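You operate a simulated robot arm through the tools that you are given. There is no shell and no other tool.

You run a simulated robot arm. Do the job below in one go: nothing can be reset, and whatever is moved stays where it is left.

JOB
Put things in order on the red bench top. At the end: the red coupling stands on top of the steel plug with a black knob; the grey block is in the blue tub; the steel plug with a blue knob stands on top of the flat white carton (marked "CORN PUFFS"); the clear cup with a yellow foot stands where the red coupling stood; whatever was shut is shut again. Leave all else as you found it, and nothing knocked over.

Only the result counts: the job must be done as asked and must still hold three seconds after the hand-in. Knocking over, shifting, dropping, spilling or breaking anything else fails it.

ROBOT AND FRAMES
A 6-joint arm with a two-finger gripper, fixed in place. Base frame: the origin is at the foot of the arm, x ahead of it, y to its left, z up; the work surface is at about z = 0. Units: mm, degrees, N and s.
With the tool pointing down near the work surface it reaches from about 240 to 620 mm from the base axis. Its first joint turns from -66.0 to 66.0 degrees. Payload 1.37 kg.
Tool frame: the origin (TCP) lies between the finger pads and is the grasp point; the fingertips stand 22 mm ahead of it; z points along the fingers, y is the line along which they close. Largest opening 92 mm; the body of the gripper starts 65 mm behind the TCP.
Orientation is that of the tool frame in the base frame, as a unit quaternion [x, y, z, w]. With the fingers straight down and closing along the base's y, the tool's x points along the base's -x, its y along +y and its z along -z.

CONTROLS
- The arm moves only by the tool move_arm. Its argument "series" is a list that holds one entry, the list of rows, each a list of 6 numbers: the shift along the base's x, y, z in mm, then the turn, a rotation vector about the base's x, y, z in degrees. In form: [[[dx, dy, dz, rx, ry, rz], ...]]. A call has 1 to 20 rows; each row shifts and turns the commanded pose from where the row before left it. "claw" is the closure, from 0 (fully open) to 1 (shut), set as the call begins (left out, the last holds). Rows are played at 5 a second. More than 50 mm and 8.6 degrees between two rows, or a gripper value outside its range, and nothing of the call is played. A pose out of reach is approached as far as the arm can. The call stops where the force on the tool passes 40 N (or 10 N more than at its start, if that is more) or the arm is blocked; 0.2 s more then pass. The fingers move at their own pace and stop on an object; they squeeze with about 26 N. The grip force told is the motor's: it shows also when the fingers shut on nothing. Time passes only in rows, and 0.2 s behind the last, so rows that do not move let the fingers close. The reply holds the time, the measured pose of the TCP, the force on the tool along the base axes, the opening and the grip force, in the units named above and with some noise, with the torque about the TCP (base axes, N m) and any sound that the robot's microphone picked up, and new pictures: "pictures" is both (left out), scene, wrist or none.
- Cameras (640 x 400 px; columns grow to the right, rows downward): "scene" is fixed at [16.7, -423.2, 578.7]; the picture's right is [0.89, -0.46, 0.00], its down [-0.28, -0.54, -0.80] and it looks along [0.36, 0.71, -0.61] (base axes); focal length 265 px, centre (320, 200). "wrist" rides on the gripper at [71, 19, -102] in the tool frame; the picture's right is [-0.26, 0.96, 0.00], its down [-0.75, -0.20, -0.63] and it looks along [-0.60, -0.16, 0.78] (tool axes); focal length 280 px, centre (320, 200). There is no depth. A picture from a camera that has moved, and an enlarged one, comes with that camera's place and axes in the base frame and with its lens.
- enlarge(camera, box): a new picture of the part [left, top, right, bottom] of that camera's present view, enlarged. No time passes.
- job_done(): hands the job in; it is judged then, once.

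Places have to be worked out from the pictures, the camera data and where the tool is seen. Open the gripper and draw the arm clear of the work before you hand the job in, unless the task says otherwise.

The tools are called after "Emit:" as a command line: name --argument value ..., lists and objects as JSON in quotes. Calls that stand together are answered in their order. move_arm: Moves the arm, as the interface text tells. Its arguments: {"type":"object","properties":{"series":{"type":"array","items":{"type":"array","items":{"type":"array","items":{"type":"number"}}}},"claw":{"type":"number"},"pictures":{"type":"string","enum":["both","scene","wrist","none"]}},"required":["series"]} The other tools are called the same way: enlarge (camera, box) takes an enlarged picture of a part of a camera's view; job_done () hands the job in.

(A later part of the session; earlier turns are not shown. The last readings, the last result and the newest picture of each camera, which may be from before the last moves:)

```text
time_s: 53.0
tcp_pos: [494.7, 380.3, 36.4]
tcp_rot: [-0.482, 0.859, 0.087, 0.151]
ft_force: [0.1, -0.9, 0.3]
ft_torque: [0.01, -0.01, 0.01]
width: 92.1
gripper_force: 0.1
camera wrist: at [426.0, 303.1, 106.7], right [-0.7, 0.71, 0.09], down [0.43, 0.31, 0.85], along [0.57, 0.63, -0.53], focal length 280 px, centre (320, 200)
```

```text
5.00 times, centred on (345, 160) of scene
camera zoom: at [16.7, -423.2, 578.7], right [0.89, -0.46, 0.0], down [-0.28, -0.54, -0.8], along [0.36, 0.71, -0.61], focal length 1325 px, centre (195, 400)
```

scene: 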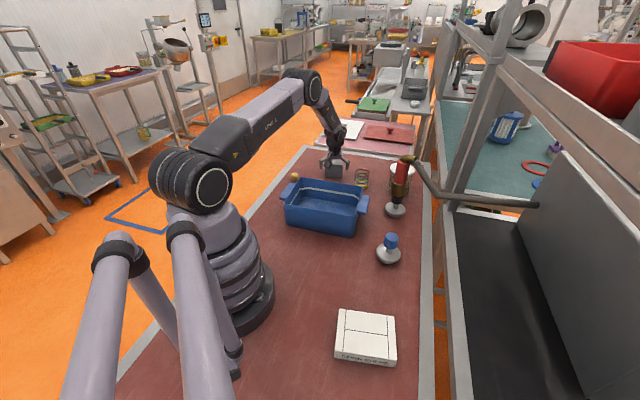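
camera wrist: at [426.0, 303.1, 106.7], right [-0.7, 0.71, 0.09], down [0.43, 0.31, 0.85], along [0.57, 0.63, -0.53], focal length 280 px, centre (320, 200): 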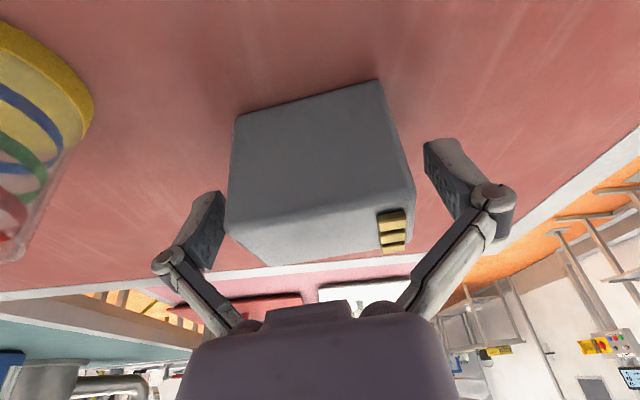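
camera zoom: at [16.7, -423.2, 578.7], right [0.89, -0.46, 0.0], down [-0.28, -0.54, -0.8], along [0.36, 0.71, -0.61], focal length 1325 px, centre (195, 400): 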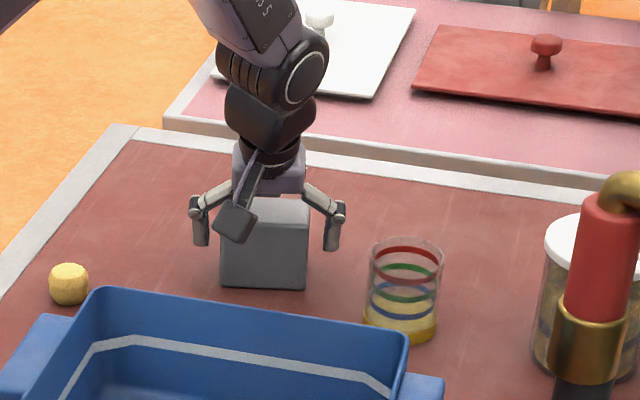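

The fingers are either side of the block. I'm closing on it.

Emit:
move_arm --series '[[[0, 0, 0, 0, 0, 0], [0, 0, 0, 0, 0, 0], [0, 0, 0, 0, 0, 0], [0, 0, 0, 0, 0, 0]]]' --claw 1 --pictures "wrist"

Emit:
move_arm --series '[[[0, 0, 4, 0, 0, 0], [0, 0, 6, 0, 0, 0], [0, 0, 10, 0, 0, 0], [0, 0, 0, 0, 0, 0]]]'

```text
time_s: 54.0
tcp_pos: [493.7, 381.1, 36.5]
tcp_rot: [-0.482, 0.858, 0.087, 0.151]
ft_force: [-2.6, -1.1, 6.2]
ft_torque: [-0.02, 0.07, 0.04]
width: 69.5
gripper_force: 26.0
camera wrist: at [426.1, 303.2, 107.1], right [-0.7, 0.71, 0.09], down [0.43, 0.31, 0.85], along [0.57, 0.63, -0.53], focal length 280 px, centre (320, 200)
```

wrist: 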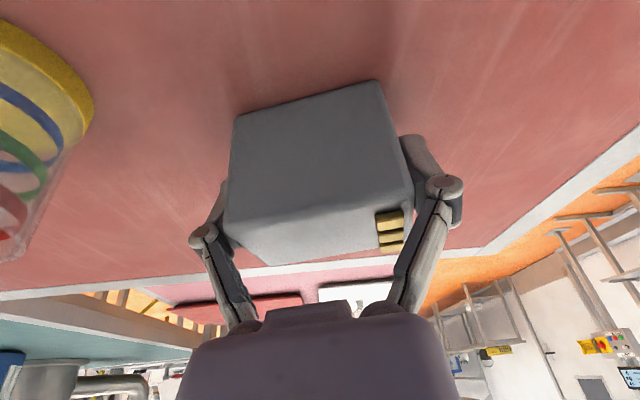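

```text
time_s: 55.0
tcp_pos: [495.5, 380.3, 54.8]
tcp_rot: [-0.482, 0.859, 0.086, 0.151]
ft_force: [0.1, -0.8, -1.7]
ft_torque: [0.0, 0.03, 0.02]
width: 69.5
gripper_force: 26.4
camera wrist: at [426.1, 302.9, 126.6], right [-0.7, 0.71, 0.09], down [0.43, 0.31, 0.84], along [0.57, 0.63, -0.53], focal length 280 px, centre (320, 200)
```

scene: 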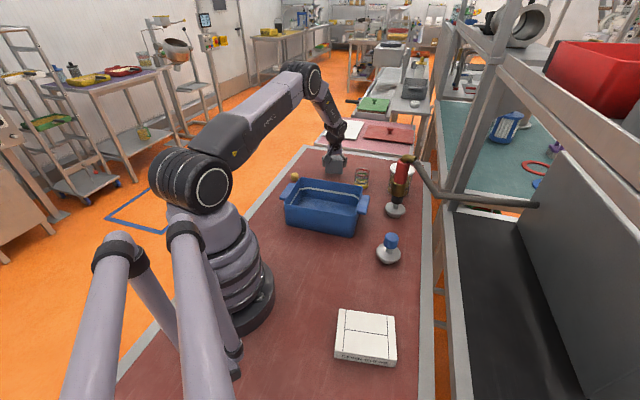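
wrist: 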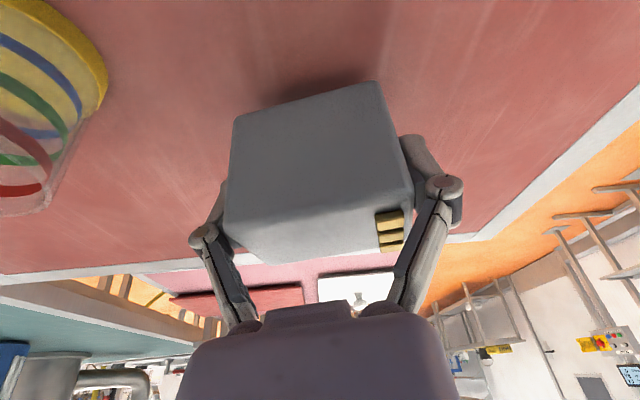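

The block is held and light, about 2 N. I'm lifting it clear of the tub rim and moving towards the tub centre, aligning with the tub's long side.

Emit:
move_arm --series '[[[0, 0, 25, 0, 0, 0], [0, 0, 35, 0, 0, 0], [0, 0, 35, 0, 0, 0], [-10, -13, 5, 0, 0, -1.5], [-20, -28, 0, 0, 0, -1.5], [-25, -33, 0, 0, 0, -1.5], [-25, -33, 0, 0, 0, -1.5], [-25, -33, 0, 0, 0, -1.5], [-25, -33, 0, 0, 0, -1.5], [-24, -36, 0, 0, 0, -1.5], [0, 0, 0, 0, 0, 0]]]'

Emit:
enlarge --camera "scene" --box '[260, 130, 400, 250]'

```text
time_s: 57.4
tcp_pos: [340.5, 171.6, 156.5]
tcp_rot: [-0.402, 0.899, 0.073, 0.159]
ft_force: [-0.2, -0.1, -1.8]
ft_torque: [0.0, -0.01, 0.03]
width: 69.3
gripper_force: 25.6
camera wrist: at [259.0, 108.4, 227.3], right [-0.55, 0.83, 0.09], down [0.48, 0.23, 0.84], along [0.68, 0.51, -0.53], focal length 280 px, centre (320, 200)
```

scene: 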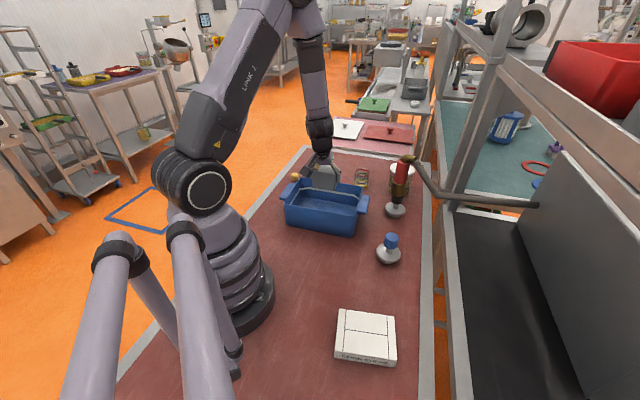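
wrist: 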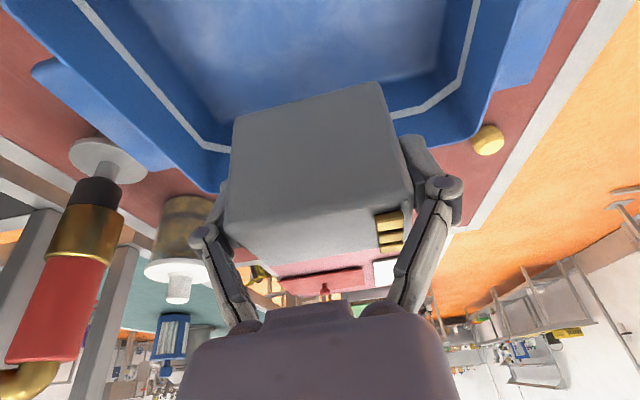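

```text
3.33 times, centred on (330, 190) of scene
camera zoom: at [16.7, -423.2, 578.7], right [0.89, -0.46, 0.0], down [-0.28, -0.54, -0.8], along [0.36, 0.71, -0.61], focal length 884 px, centre (287, 233)
```

zoom: 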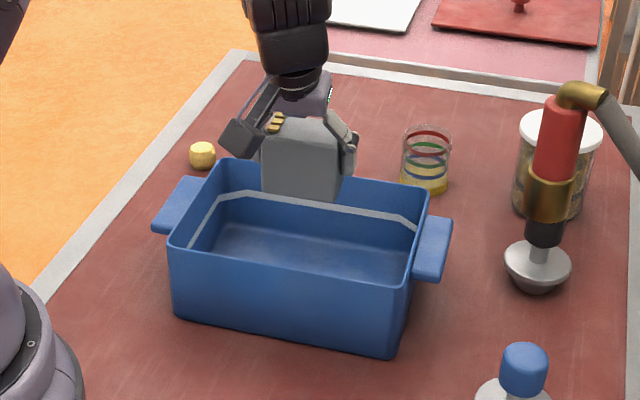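

The block is over the tub's centre and clear of the walls. I'm lowering it into the tub, stopping a little above the floor.

Emit:
move_arm --series '[[[0, 0, -25, 0, 0, 0], [0, 0, -25, 0, 0, 0], [0, 0, -25, 0, 0, 0], [0, 0, -20, 0, 0, 0], [0, 0, -10, 0, 0, 0], [0, 0, 0, 0, 0, 0]]]'

Emit:
enlarge --camera "scene" --box '[260, 130, 400, 250]'

```text
time_s: 58.8
tcp_pos: [369.2, 180.7, 70.4]
tcp_rot: [-0.402, 0.899, 0.076, 0.155]
ft_force: [0.7, 0.2, -2.0]
ft_torque: [0.02, 0.0, 0.01]
width: 69.7
gripper_force: 25.8
out of reach, approached as far as the arm can: row 2, 3, 4, 5
camera wrist: at [288.7, 117.2, 142.2], right [-0.55, 0.83, 0.1], down [0.49, 0.23, 0.84], along [0.67, 0.52, -0.53], focal length 280 px, centre (320, 200)
```

scene: 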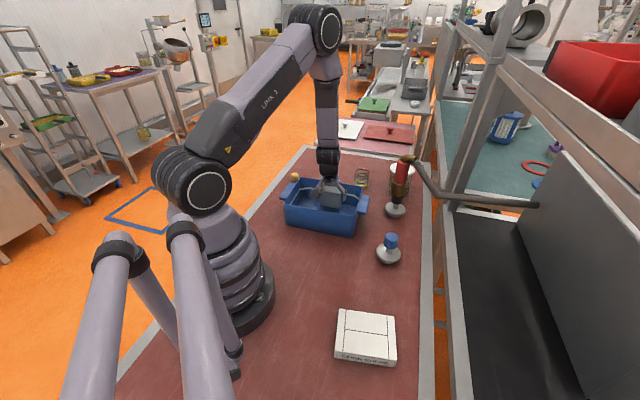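
wrist: 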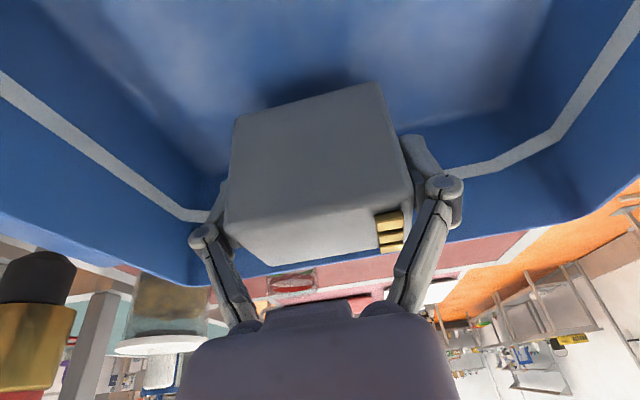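

```text
3.33 times, centred on (330, 190) of scene
camera zoom: at [16.7, -423.2, 578.7], right [0.89, -0.46, 0.0], down [-0.28, -0.54, -0.8], along [0.36, 0.71, -0.61], focal length 884 px, centre (287, 233)
```

zoom: 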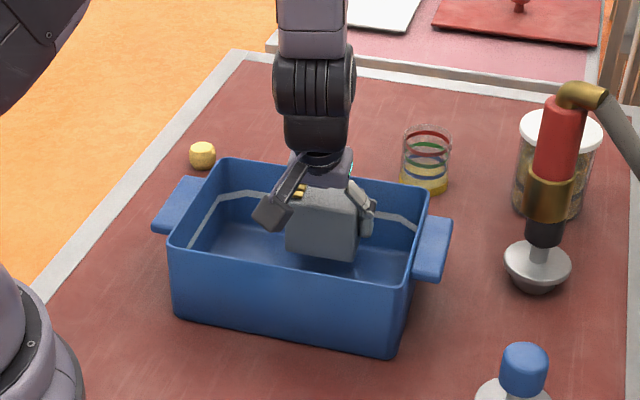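

The 20° outward tilt is out of reach that close in; the arm stopped at (369, 181, 70). I'll rise a bit and see which pose the command tracks from before choosing a spot further out in the tub.

Emit:
move_arm --series '[[[0, 0, 20, 0, 0, 0], [0, 0, 20, 0, 0, 0], [0, 0, 0, 0, 0, 0]]]' --pictures "none"

```text
time_s: 59.6
tcp_pos: [369.8, 181.2, 111.6]
tcp_rot: [-0.401, 0.899, 0.072, 0.159]
ft_force: [-0.5, 0.0, -1.4]
ft_torque: [0.03, 0.0, 0.02]
width: 69.7
gripper_force: 26.3
```

The command tracks the actual pose. I'm shifting to (381, 179), still inside the tub with about 12 mm to the far wall, and lowering from there.

Emit:
move_arm --series '[[[11, -2, 0, 0, 0, 0], [0, 0, -15, 0, 0, 0], [0, 0, -15, 0, 0, 0], [0, 0, -15, 0, 0, 0], [0, 0, 0, 0, 0, 0]]]'

Emit:
enlarge --camera "scene" --box '[260, 130, 400, 250]'

```text
time_s: 60.8
tcp_pos: [379.5, 179.2, 65.4]
tcp_rot: [-0.402, 0.899, 0.073, 0.159]
ft_force: [0.7, 0.1, -1.6]
ft_torque: [0.04, 0.01, 0.01]
width: 69.4
gripper_force: 26.1
camera wrist: at [298.8, 115.3, 136.1], right [-0.56, 0.83, 0.09], down [0.48, 0.23, 0.85], along [0.68, 0.51, -0.53], focal length 280 px, centre (320, 200)
```

scene: 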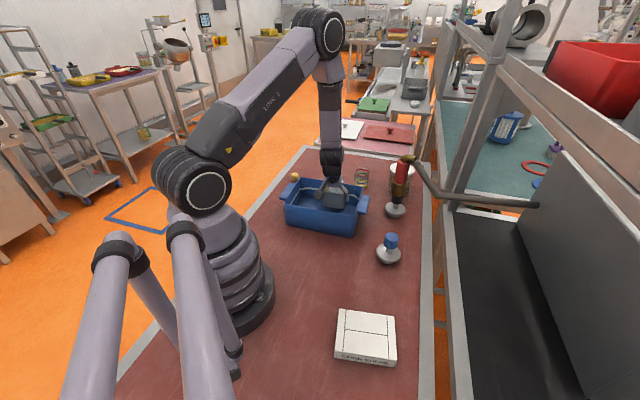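
wrist: 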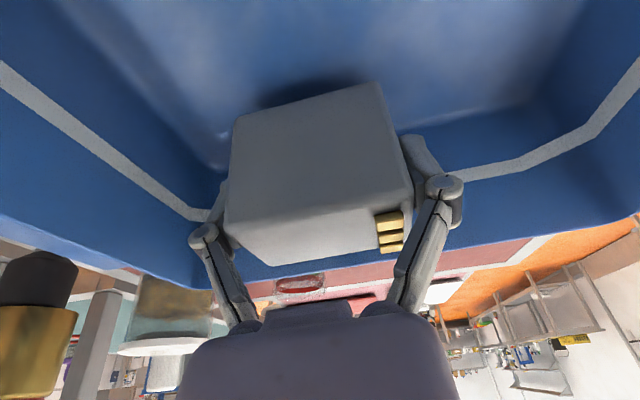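

```text
3.33 times, centred on (330, 190) of scene
camera zoom: at [16.7, -423.2, 578.7], right [0.89, -0.46, 0.0], down [-0.28, -0.54, -0.8], along [0.36, 0.71, -0.61], focal length 884 px, centre (287, 233)
```

zoom: 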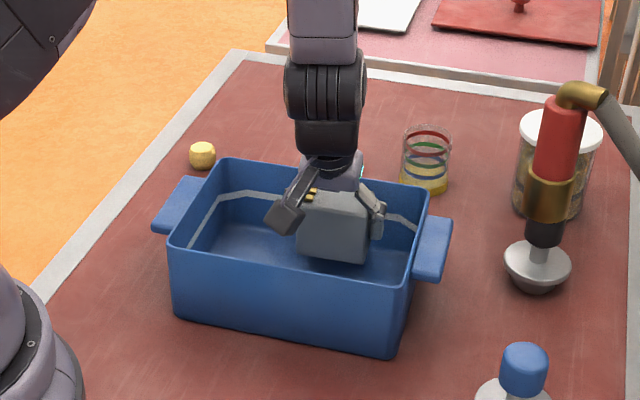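

Reachable here and the block is inside the tub. I'm continuing down in small steps.

Emit:
move_arm --series '[[[0, 0, -8, 0, 0, 0], [0, 0, -6, 0, 0, 0], [0, 0, -4, 0, 0, 0], [0, 0, 0, 0, 0, 0]]]' --pictures "none"

Emit:
move_arm --series '[[[0, 0, -1.5, 0, 0, 0], [0, 0, -1, 0, 0, 0], [0, 0, 0, 0, 0, 0]]]'

```text
time_s: 61.8
tcp_pos: [383.3, 180.4, 48.6]
tcp_rot: [-0.401, 0.9, 0.076, 0.155]
ft_force: [-0.3, -0.7, -1.7]
ft_torque: [0.0, -0.01, 0.0]
width: 69.4
gripper_force: 26.0
out of reach, approached as far as the arm can: row 3
```

```text
time_s: 62.6
tcp_pos: [384.4, 179.8, 45.9]
tcp_rot: [-0.402, 0.899, 0.077, 0.155]
ft_force: [0.1, -0.6, -2.1]
ft_torque: [0.0, -0.01, 0.01]
width: 69.4
gripper_force: 26.3
camera wrist: at [303.5, 116.2, 118.4], right [-0.55, 0.83, 0.1], down [0.49, 0.23, 0.84], along [0.67, 0.52, -0.53], focal length 280 px, centre (320, 200)
```

scene: 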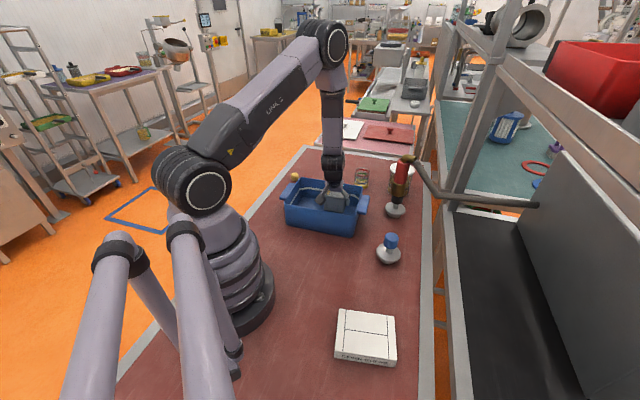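
wrist: 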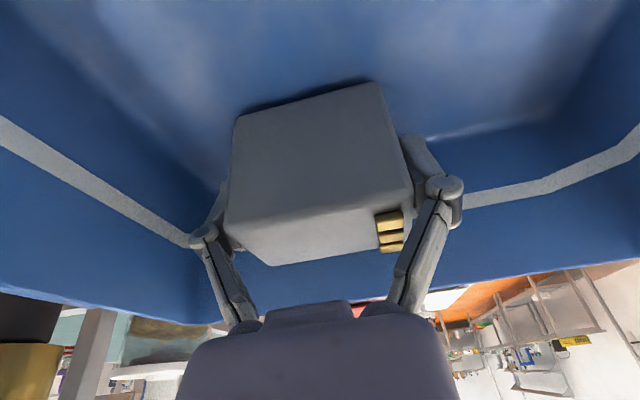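

I'm right at the wrist limit, so I'm taking 2° off the tilt to regain room while lowering another couple of millimetres.

Emit:
move_arm --series '[[[0, 0, 0, -1.5, 1.3, 0], [0, 0, -1, 0, 0, 0], [0, 0, -1, 0, 0, 0], [0, 0, 0, 0, 0, 0]]]' --pictures "none"

Emit:
move_arm --series '[[[0, 0, -1, 0, 0, 0], [0, 0, 0, 0, 0, 0], [0, 0, 0, 0, 0, 0]]]' --pictures "none"

```text
time_s: 63.6
tcp_pos: [383.4, 180.4, 44.2]
tcp_rot: [-0.403, 0.902, 0.065, 0.143]
ft_force: [-1.0, -0.1, -0.9]
ft_torque: [0.01, 0.02, -0.02]
width: 69.4
gripper_force: 26.4
```

```text
time_s: 64.4
tcp_pos: [383.1, 180.0, 44.4]
tcp_rot: [-0.402, 0.902, 0.067, 0.143]
ft_force: [-1.3, -0.2, -1.9]
ft_torque: [-0.03, -0.01, -0.03]
width: 69.3
gripper_force: 26.2
```

Emit:
move_arm --series '[[[0, 0, -1, 0, 0, 0], [0, 0, 0, 0, 0, 0], [0, 0, 0, 0, 0, 0]]]' --pictures "none"

Emit:
move_arm --series '[[[0, 0, -1, 0, 0, 0], [0, 0, 0, 0, 0, 0], [0, 0, 0, 0, 0, 0]]]'

Emit:
enlarge --camera "scene" --box '[300, 160, 380, 240]'

```text
time_s: 65.2
tcp_pos: [383.0, 179.3, 43.2]
tcp_rot: [-0.402, 0.902, 0.065, 0.144]
ft_force: [-0.4, 0.1, -1.2]
ft_torque: [0.02, 0.0, 0.02]
width: 69.5
gripper_force: 25.9
```

```text
time_s: 66.0
tcp_pos: [384.5, 181.2, 42.0]
tcp_rot: [-0.403, 0.902, 0.065, 0.143]
ft_force: [-0.1, 0.1, -1.9]
ft_torque: [-0.02, -0.02, 0.01]
width: 69.3
gripper_force: 25.9
camera wrist: at [303.7, 118.1, 116.3], right [-0.55, 0.83, 0.09], down [0.5, 0.25, 0.83], along [0.66, 0.5, -0.56], focal length 280 px, centre (320, 200)
```

scene: 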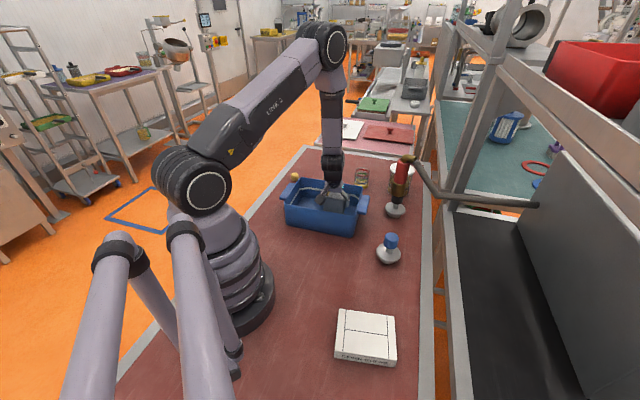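
wrist: 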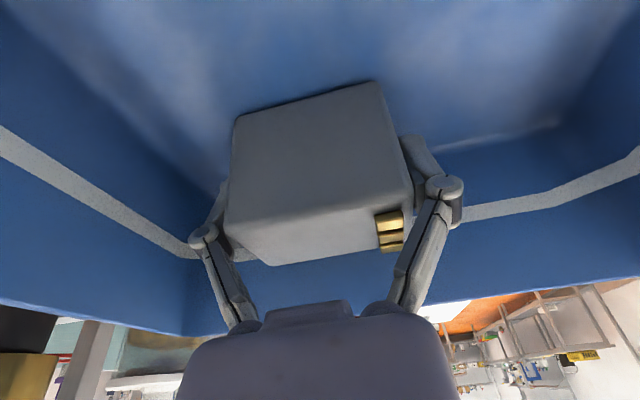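

```text
5.00 times, centred on (340, 200) of scene
camera zoom: at [16.7, -423.2, 578.7], right [0.89, -0.46, 0.0], down [-0.28, -0.54, -0.8], along [0.36, 0.71, -0.61], focal length 1325 px, centre (220, 200)
```

zoom: 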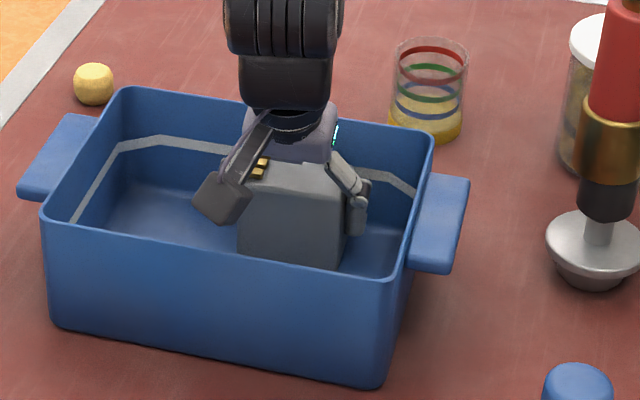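

No floor contact yet and the camera housing is still clear of the rim. I'm continuing in 1 mm steps.

Emit:
move_arm --series '[[[0, 0, -1, 0, 0, 0], [0, 0, 0, 0, 0, 0], [0, 0, 0, 0, 0, 0]]]' --pictures "none"

Emit:
move_arm --series '[[[0, 0, -1, 0, 0, 0], [0, 0, 0, 0, 0, 0], [0, 0, 0, 0, 0, 0]]]' --pictures "none"

```text
time_s: 66.8
tcp_pos: [384.7, 179.9, 41.4]
tcp_rot: [-0.403, 0.902, 0.067, 0.143]
ft_force: [-0.7, -0.8, 4.0]
ft_torque: [-0.03, -0.18, 0.02]
width: 69.6
gripper_force: 26.0
```

```text
time_s: 67.6
tcp_pos: [383.8, 180.7, 40.7]
tcp_rot: [-0.403, 0.902, 0.067, 0.143]
ft_force: [-2.4, -2.8, 16.9]
ft_torque: [0.23, -0.21, -0.01]
width: 69.7
gripper_force: 26.0
```

Contact with the tub floor. I'm backing off slightly and opening to release.

Emit:
move_arm --series '[[[0, 0, 0.8, 0, 0, 0], [0, 0, 0, 0, 0, 0], [0, 0, 0, 0, 0, 0]]]' --pictures "none"

Emit:
move_arm --series '[[[0, 0, 0, 0, 0, 0], [0, 0, 0, 0, 0, 0], [0, 0, 0, 0, 0, 0]]]' --claw 0.05

Emit:
enlarge --camera "scene" --box '[300, 160, 380, 240]'

```text
time_s: 68.4
tcp_pos: [383.5, 179.5, 40.9]
tcp_rot: [-0.402, 0.902, 0.066, 0.142]
ft_force: [0.9, 1.3, 4.2]
ft_torque: [0.11, -0.18, 0.02]
width: 69.5
gripper_force: 26.3
```

```text
time_s: 69.2
tcp_pos: [382.8, 179.9, 40.8]
tcp_rot: [-0.403, 0.902, 0.066, 0.142]
ft_force: [-0.4, -0.8, 0.1]
ft_torque: [0.0, 0.0, 0.0]
width: 87.2
gripper_force: 0.0
camera wrist: at [303.4, 117.9, 115.4], right [-0.55, 0.83, 0.09], down [0.5, 0.25, 0.83], along [0.66, 0.5, -0.56], focal length 280 px, centre (320, 200)
```

scene: 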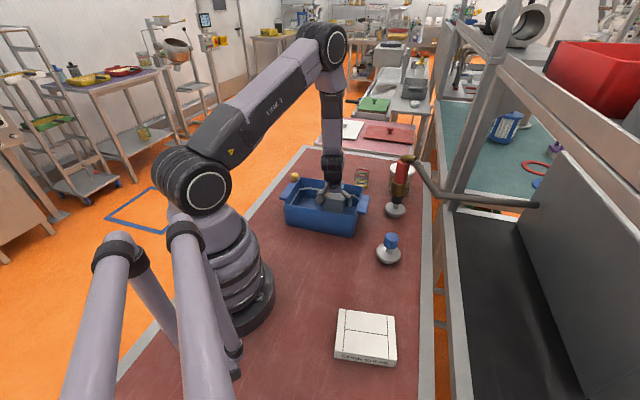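
wrist: 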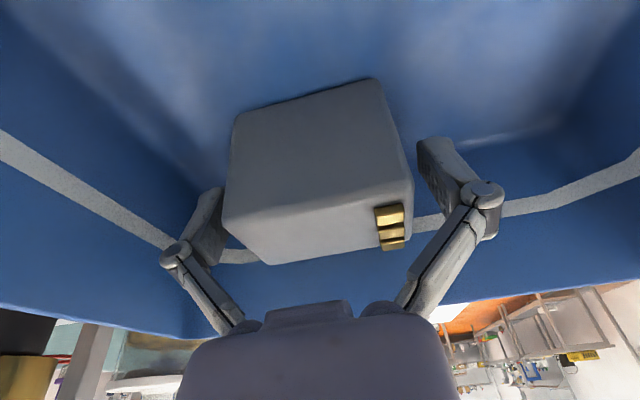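

```text
5.00 times, centred on (340, 200) of scene
camera zoom: at [16.7, -423.2, 578.7], right [0.89, -0.46, 0.0], down [-0.28, -0.54, -0.8], along [0.36, 0.71, -0.61], focal length 1325 px, centre (220, 200)
```

zoom: 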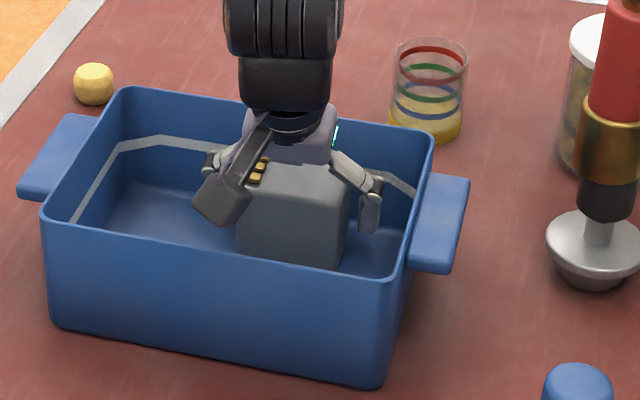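

The block sits upright in the tub. I'm withdrawing straight up and levelling the tool.

Emit:
move_arm --series '[[[0, 0, 10, 0, 0, 0], [0, 0, 20, 0, 0, 0], [0, 0, 30, 0, 0, 0], [0, 0, 40, 0, 0, 0], [0, 0, 40, 0, 0, 0], [0, 0, 30, -4.5, 4, 0], [0, 0, 20, -4.5, 4, 0], [0, 0, 10, -4.5, 4, 0], [0, 0, 0, 0, 0, 0]]]' --claw 0.05

Emit:
enlarge --camera "scene" --box '[270, 140, 420, 250]'

```text
time_s: 71.2
tcp_pos: [381.7, 179.0, 239.5]
tcp_rot: [-0.408, 0.913, -0.001, -0.001]
ft_force: [-0.3, 0.5, -0.8]
ft_torque: [0.06, -0.01, -0.03]
width: 87.5
gripper_force: 0.1
camera wrist: at [321.8, 138.4, 341.6], right [-0.54, 0.84, 0.0], down [0.66, 0.42, 0.62], along [0.52, 0.34, -0.78], focal length 280 px, centre (320, 200)
```

scene: 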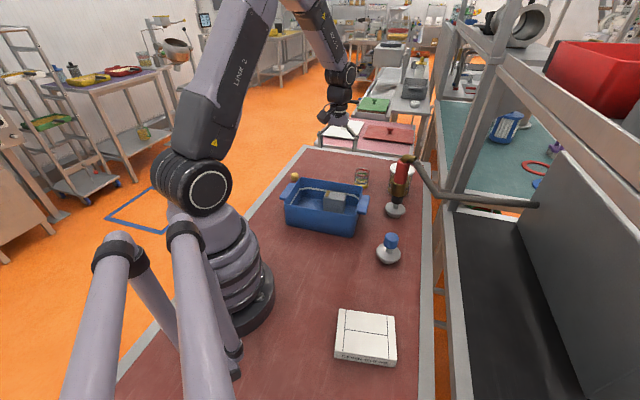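
wrist: 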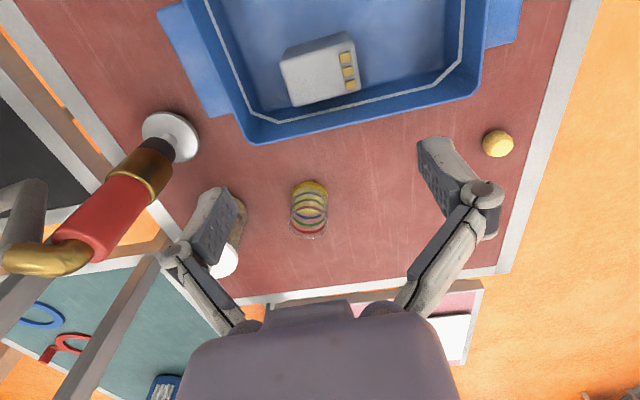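

```text
3.64 times, centred on (345, 195) of scene
camera zoom: at [16.7, -423.2, 578.7], right [0.89, -0.46, 0.0], down [-0.28, -0.54, -0.8], along [0.36, 0.71, -0.61], focal length 964 px, centre (229, 218)
```

zoom: 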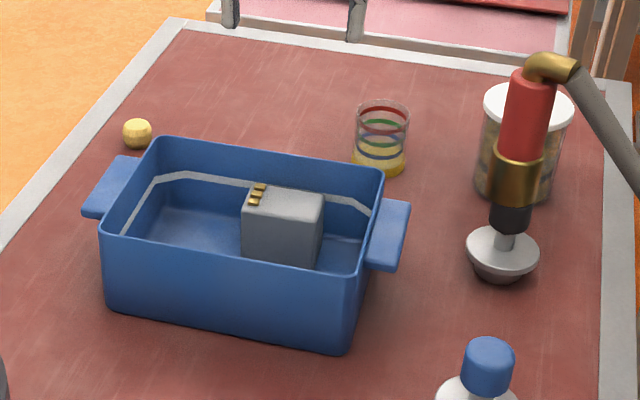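

The block is in the tub and everything else is standing. Next is the blue-knob plug at about (406, -78), so I'm moving there with the tool vertical and turned to face it.

Emit:
move_arm --series '[[[0, -25, 0, 0, 0, -7], [0, -30, 0, 0, 0, -7], [0, -30, 0, 0, 0, -7], [0, -30, 0, 0, 0, -7], [0, -30, 0, 0, 0, -7], [0, -30, 0, 0, 0, -7], [2, -30, 0, 0, 0, -7], [2, -30, 0, 0, 0, -7], [0, 0, 0, 0, 0, 0]]]' --claw 0

Emit:
enlarge --camera "wrist" --box '[240, 20, 420, 150]'

```text
time_s: 73.2
tcp_pos: [387.9, -55.8, 239.5]
tcp_rot: [0.069, 0.998, 0.001, 0.0]
ft_force: [0.2, -0.2, 1.2]
ft_torque: [-0.02, 0.01, -0.02]
width: 92.1
gripper_force: 0.1
camera wrist: at [320.6, -27.5, 341.5], right [0.39, 0.92, 0.0], down [0.72, -0.31, 0.62], along [0.57, -0.24, -0.78], focal length 280 px, centre (320, 200)
```

scene: 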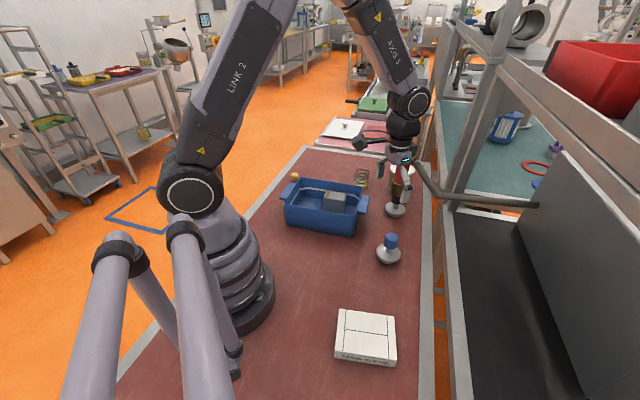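
wrist: 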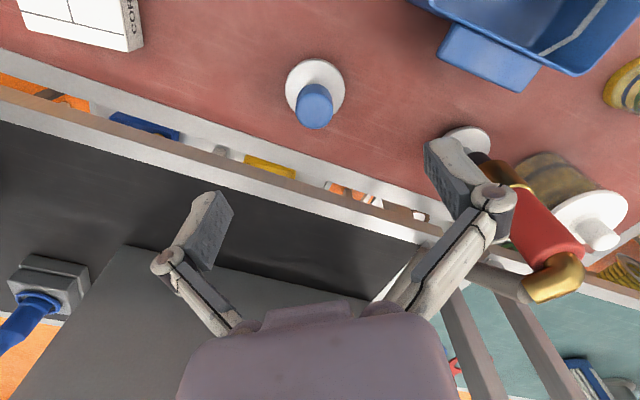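

```text
3.08 times, centred on (330, 85) of wrist
camera zoom: at [320.6, -27.5, 341.5], right [0.39, 0.92, 0.0], down [0.72, -0.31, 0.62], along [0.57, -0.24, -0.78], focal length 863 px, centre (289, 554)
```

zoom: 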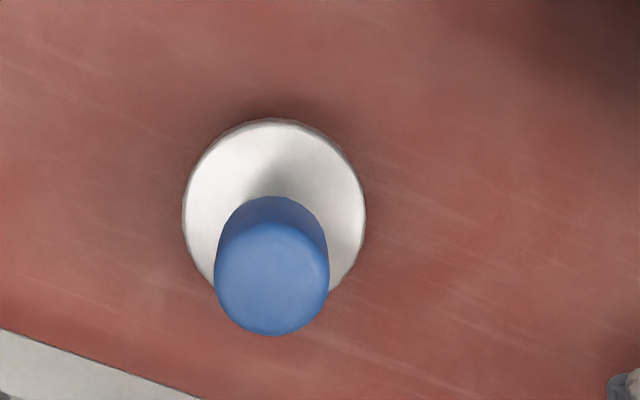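

The blue knob is at about (407.5, -70), top z≈88. I'm moving over it and partway down to refine.

Emit:
move_arm --series '[[[10, -7, -20, 0, 0, 0], [9.5, -7, -30, 0, 0, 0], [0, 0, -30, 0, 0, 0], [0, 0, -20, 0, 0, 0], [0, 0, 0, 0, 0, 0]]]' --claw 0.2

Emit:
enlarge --camera "scene" --box '[350, 190, 430, 280]'

```text
time_s: 74.4
tcp_pos: [406.9, -69.7, 139.8]
tcp_rot: [0.068, 0.998, 0.001, 0.0]
ft_force: [0.5, 0.6, 0.3]
ft_torque: [-0.04, -0.01, 0.03]
width: 73.5
gripper_force: 0.1
camera wrist: at [338.7, -41.4, 241.4], right [0.39, 0.92, 0.0], down [0.72, -0.31, 0.63], along [0.58, -0.24, -0.78], focal length 280 px, centre (320, 200)
```

scene: 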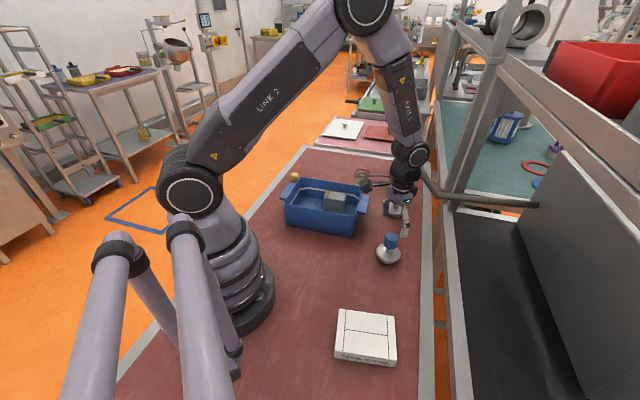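
wrist: 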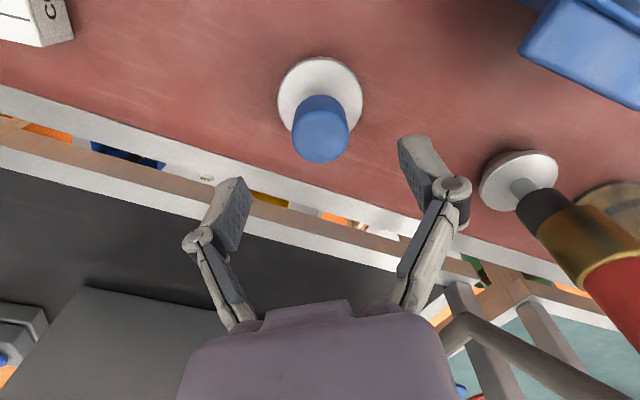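

```text
4.44 times, centred on (390, 235) of scene
camera zoom: at [16.7, -423.2, 578.7], right [0.89, -0.46, 0.0], down [-0.28, -0.54, -0.8], along [0.36, 0.71, -0.61], focal length 1178 px, centre (9, 44)
```

zoom: 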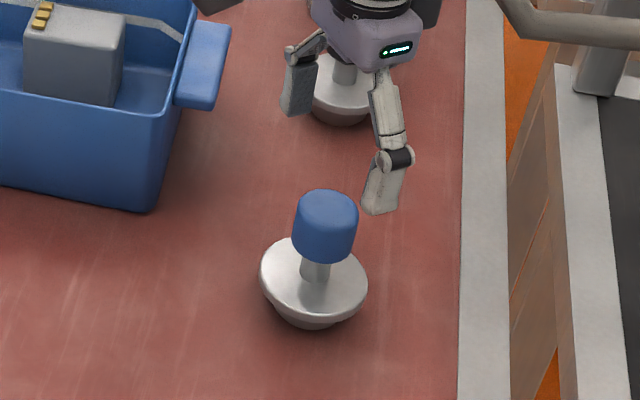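

Knob and gripper axes coincide within 2 mm. I'm descending to z≈72 so the fingertips stay about 20 mm above the steel disc.

Emit:
move_arm --series '[[[0.7, 0, -18, 0, 0, 0], [0, 0, -18, 0, 0, 0], [0, 0, -17, 0, 0, 0], [0, 0, -15, 0, 0, 0], [0, 0, 0, 0, 0, 0]]]' --claw 0.2

Emit:
enlarge --camera "scene" --box '[350, 190, 430, 280]'

```text
time_s: 75.6
tcp_pos: [406.3, -68.3, 71.5]
tcp_rot: [0.069, 0.998, 0.001, 0.0]
ft_force: [-0.2, -0.4, -0.4]
ft_torque: [0.01, 0.02, -0.02]
width: 73.4
gripper_force: 0.0
camera wrist: at [340.0, -40.9, 173.1], right [0.39, 0.92, 0.0], down [0.72, -0.31, 0.63], along [0.58, -0.24, -0.78], focal length 280 px, centre (320, 200)
```

scene: 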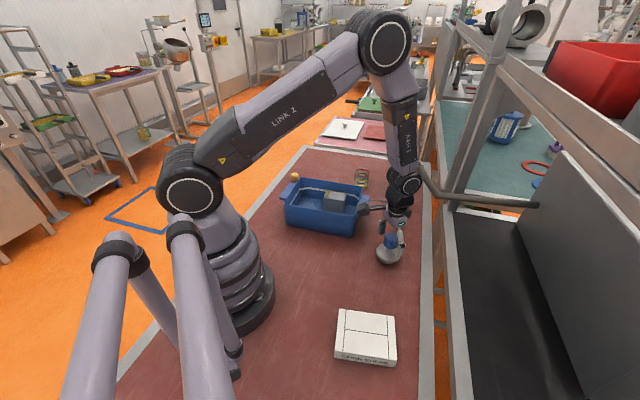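
wrist: 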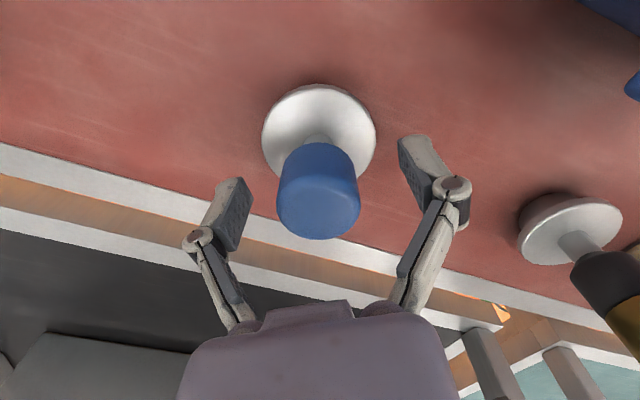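

```text
4.44 times, centred on (390, 235) of scene
camera zoom: at [16.7, -423.2, 578.7], right [0.89, -0.46, 0.0], down [-0.28, -0.54, -0.8], along [0.36, 0.71, -0.61], focal length 1178 px, centre (9, 44)
```

zoom: 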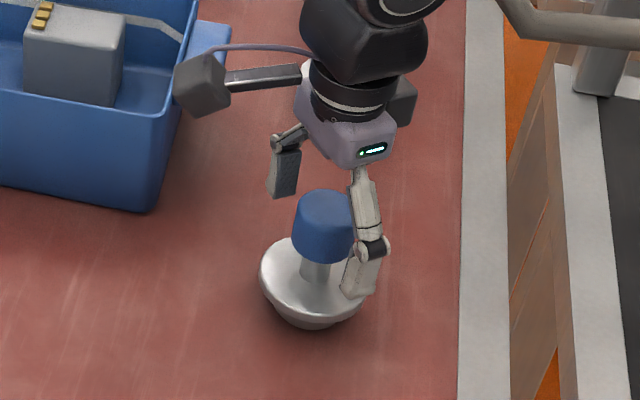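

The knob is centred between the pads. I'm closing the gripper.

Emit:
move_arm --series '[[[0, 0, 0, 0, 0, 0], [0, 0, 0, 0, 0, 0], [0, 0, 0, 0, 0, 0], [0, 0, 0, 0, 0, 0]]]' --claw 1 --pictures "none"

Emit:
move_arm --series '[[[0, 0, 3, 0, 0, 0], [0, 0, 5, 0, 0, 0], [0, 0, 10, 0, 0, 0], [0, 0, 0, 0, 0, 0]]]'

Emit:
enlarge --camera "scene" --box '[350, 190, 430, 280]'

```text
time_s: 76.6
tcp_pos: [407.3, -68.8, 72.6]
tcp_rot: [0.069, 0.998, 0.001, 0.0]
ft_force: [0.4, -1.0, 1.6]
ft_torque: [0.01, 0.01, 0.02]
width: 34.9
gripper_force: 25.9
```

```text
time_s: 77.6
tcp_pos: [408.0, -68.6, 90.3]
tcp_rot: [0.068, 0.998, 0.001, 0.0]
ft_force: [-0.4, -0.3, -2.2]
ft_torque: [0.03, -0.01, 0.02]
width: 35.2
gripper_force: 25.7
camera wrist: at [340.2, -40.8, 191.7], right [0.39, 0.92, 0.0], down [0.72, -0.31, 0.63], along [0.58, -0.24, -0.78], focal length 280 px, centre (320, 200)
```

scene: 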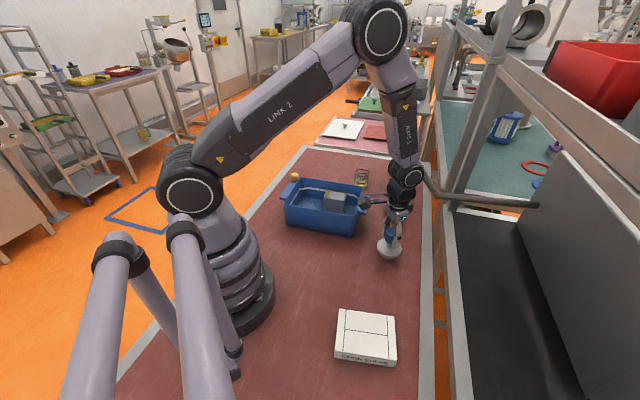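
wrist: 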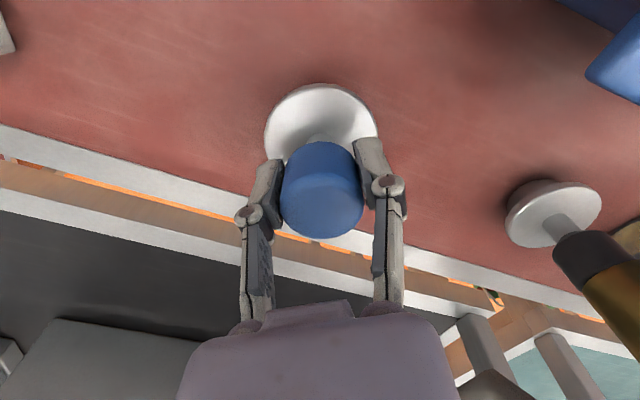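

```text
4.44 times, centred on (390, 235) of scene
camera zoom: at [16.7, -423.2, 578.7], right [0.89, -0.46, 0.0], down [-0.28, -0.54, -0.8], along [0.36, 0.71, -0.61], focal length 1178 px, centre (9, 44)
```

zoom: 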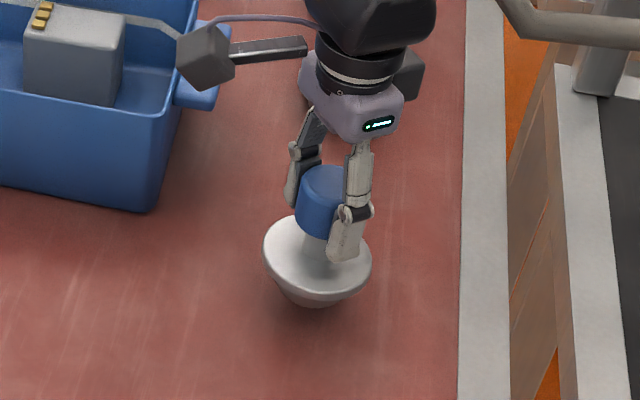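

The plug is lifted cleanly. I'm raising it further and carrying it towards above the carton's centre at about (225, -227).

Emit:
move_arm --series '[[[0, 0, 25, 0, 0, 0], [0, 0, 30, 0, 0, 0], [-12, -10, 10, 0, 0, -4], [-23, -20, 0, 0, 0, -4.5], [-25, -22, 0, 0, 0, -4.5], [-25, -22, 0, 0, 0, -4.5], [-25, -22, 0, 0, 0, -4.5], [-25, -22, 0, 0, 0, -4.5], [-23, -20, 0, 0, 0, -4.5], [-12, -10, 0, 0, 0, -4.5], [0, 0, 0, 0, 0, 0]]]'

Emit:
enlarge --camera "scene" --box '[310, 230, 430, 380]'

```text
time_s: 80.0
tcp_pos: [237.9, -216.7, 155.4]
tcp_rot: [0.37, 0.929, 0.0, 0.002]
ft_force: [-0.1, 0.5, -2.2]
ft_torque: [0.0, -0.03, -0.01]
width: 34.9
gripper_force: 25.6
camera wrist: at [199.3, -155.2, 257.1], right [0.85, 0.52, 0.0], down [0.41, -0.67, 0.63], along [0.33, -0.53, -0.78], focal length 280 px, centre (320, 200)
```

scene: 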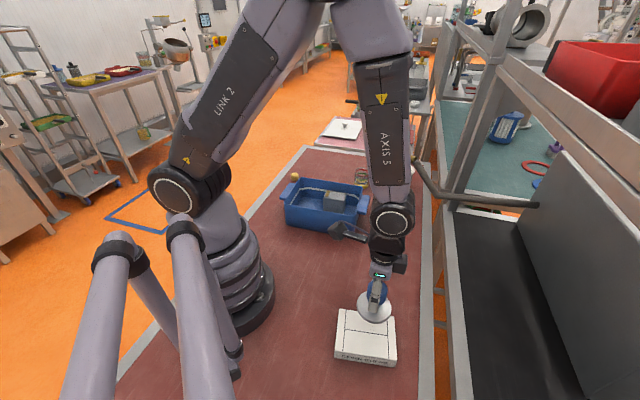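
wrist: 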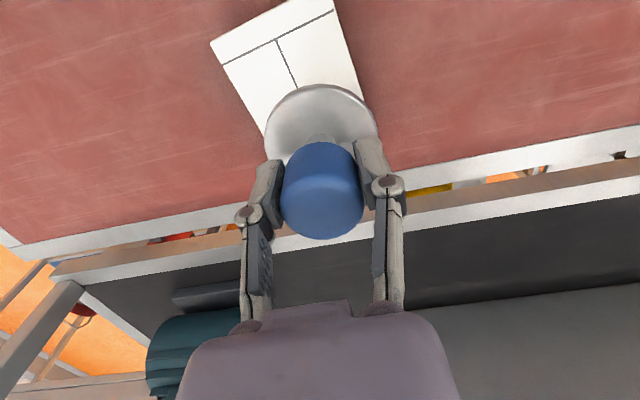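

```text
2.67 times, centred on (370, 305) of scene
camera zoom: at [16.7, -423.2, 578.7], right [0.89, -0.46, 0.0], down [-0.28, -0.54, -0.8], along [0.36, 0.71, -0.61], focal length 707 px, centre (187, -80)
```

zoom: 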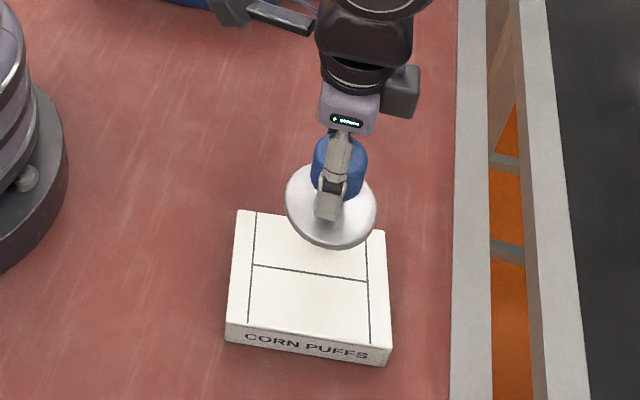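

Both views put the carton's centre at about (224, -231). I'm shifting there and lowering to about 12 mm above its top.

Emit:
move_arm --series '[[[-14, -14.3, 0, 0, 0, 0], [0, 0, -15, 0, 0, 0], [0, 0, -15, 0, 0, 0], [0, 0, -12, 0, 0, 0], [0, 0, 0, 0, 0, 0]]]'

Emit:
enlarge --camera "scene" --box '[310, 250, 430, 380]'

```text
time_s: 81.2
tcp_pos: [223.4, -233.0, 113.6]
tcp_rot: [0.37, 0.929, 0.0, 0.001]
ft_force: [0.4, 0.6, -2.4]
ft_torque: [0.01, -0.04, -0.01]
width: 34.7
gripper_force: 25.5
camera wrist: at [185.0, -169.6, 214.2], right [0.85, 0.52, 0.0], down [0.41, -0.67, 0.63], along [0.33, -0.53, -0.78], focal length 280 px, centre (320, 200)
```

scene: 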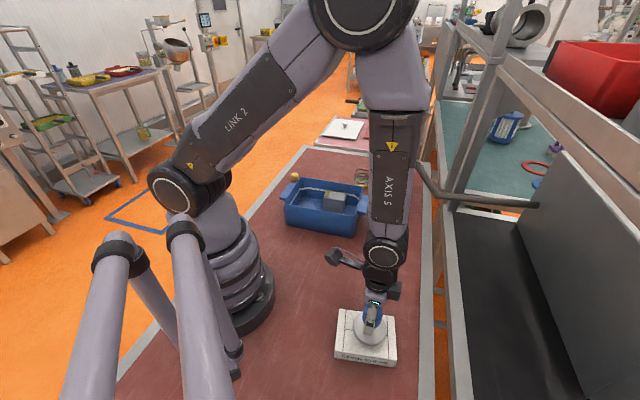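
wrist: 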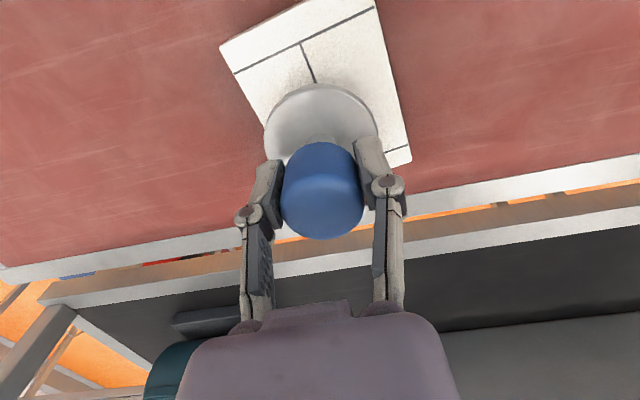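

```text
3.08 times, centred on (370, 315) of scene
camera zoom: at [16.7, -423.2, 578.7], right [0.89, -0.46, 0.0], down [-0.28, -0.54, -0.8], along [0.36, 0.71, -0.61], focal length 816 px, centre (166, -154)
```

zoom: 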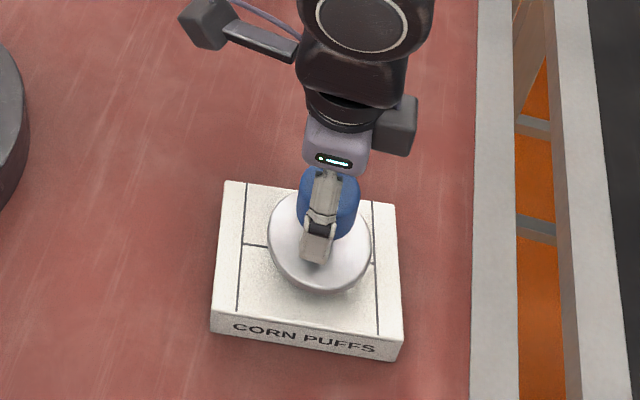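

The plug is well over the carton's middle. I'm lowering the rest in fine steps, watching force.

Emit:
move_arm --series '[[[0, 0, -4, 0, 0, 0], [0, 0, -3, 0, 0, 0], [0, 0, -2, 0, 0, 0], [0, 0, 0, 0, 0, 0], [0, 0, 0, 0, 0, 0]]]' --pictures "none"

Emit:
move_arm --series '[[[0, 0, -1, 0, 0, 0], [0, 0, 0, 0, 0, 0], [0, 0, 0, 0, 0, 0]]]' --pictures "none"

Emit:
move_arm --series '[[[0, 0, -1, 0, 0, 0], [0, 0, 0, 0, 0, 0], [0, 0, 0, 0, 0, 0]]]' --pictures "none"

```text
time_s: 82.4
tcp_pos: [223.4, -232.4, 104.5]
tcp_rot: [0.37, 0.929, 0.0, 0.001]
ft_force: [-4.0, -0.9, 21.5]
ft_torque: [-0.05, 0.09, -0.03]
width: 35.0
gripper_force: 26.5
```

```text
time_s: 83.2
tcp_pos: [223.6, -232.1, 103.5]
tcp_rot: [0.369, 0.93, 0.0, 0.001]
ft_force: [0.5, -0.5, 19.7]
ft_torque: [-0.09, -0.14, 0.0]
width: 34.9
gripper_force: 26.6
```

```text
time_s: 84.0
tcp_pos: [223.6, -232.0, 102.8]
tcp_rot: [0.37, 0.929, 0.0, 0.001]
ft_force: [-1.5, -0.9, 21.1]
ft_torque: [-0.1, -0.05, -0.03]
width: 34.7
gripper_force: 26.1
```

The carton had already taken the load and the grip slid a little. I'm easing up to remove the pressure.

Emit:
move_arm --series '[[[0, 0, 1, 0, 0, 0], [0, 0, 0, 0, 0, 0], [0, 0, 0, 0, 0, 0]]]'

Emit:
enlarge --camera "scene" --box '[310, 250, 430, 380]'

```text
time_s: 84.8
tcp_pos: [222.7, -231.7, 103.2]
tcp_rot: [0.37, 0.929, 0.001, 0.0]
ft_force: [-0.3, 0.8, -2.0]
ft_torque: [-0.04, 0.0, 0.01]
width: 34.6
gripper_force: 25.7
camera wrist: at [185.1, -169.4, 204.5], right [0.85, 0.52, 0.0], down [0.41, -0.67, 0.62], along [0.33, -0.53, -0.78], focal length 280 px, centre (320, 200)
```

scene: 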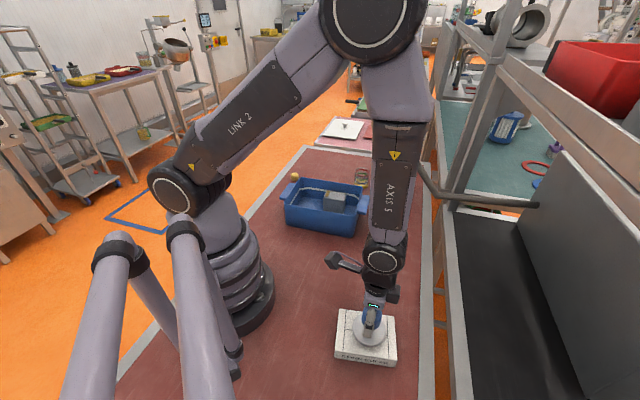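
wrist: 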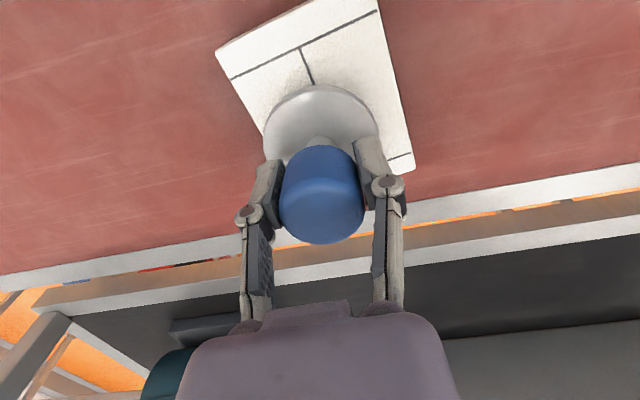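

```text
3.08 times, centred on (370, 315) of scene
camera zoom: at [16.7, -423.2, 578.7], right [0.89, -0.46, 0.0], down [-0.28, -0.54, -0.8], along [0.36, 0.71, -0.61], focal length 816 px, centre (166, -154)
```

zoom: 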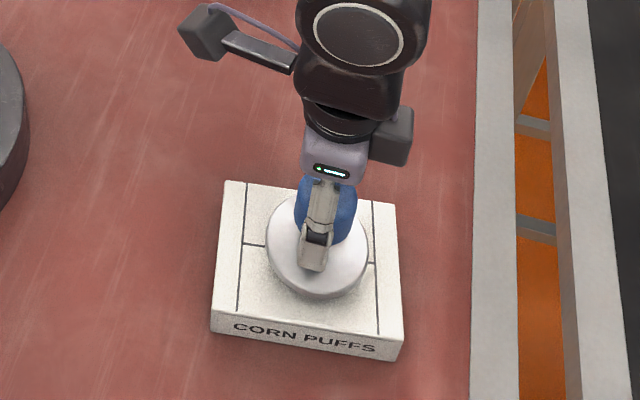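

The plug is just free of the carton again. I'm lowering half a millimetre for a light seat.

Emit:
move_arm --series '[[[0, 0, -0.5, 0, 0, 0], [0, 0, 0, 0, 0, 0], [0, 0, 0, 0, 0, 0]]]' --pictures "none"

```text
time_s: 85.6
tcp_pos: [223.9, -231.5, 102.3]
tcp_rot: [0.369, 0.929, 0.001, 0.001]
ft_force: [0.4, -0.7, -1.6]
ft_torque: [-0.03, -0.01, 0.04]
width: 34.5
gripper_force: 26.0
```

Emit:
move_arm --series '[[[0, 0, -0.4, 0, 0, 0], [0, 0, 0, 0, 0, 0], [0, 0, 0, 0, 0, 0]]]' --pictures "none"

```text
time_s: 86.4
tcp_pos: [223.3, -230.6, 101.9]
tcp_rot: [0.37, 0.929, 0.001, 0.0]
ft_force: [0.2, 1.0, 1.5]
ft_torque: [0.03, 0.02, 0.04]
width: 34.7
gripper_force: 26.2
```

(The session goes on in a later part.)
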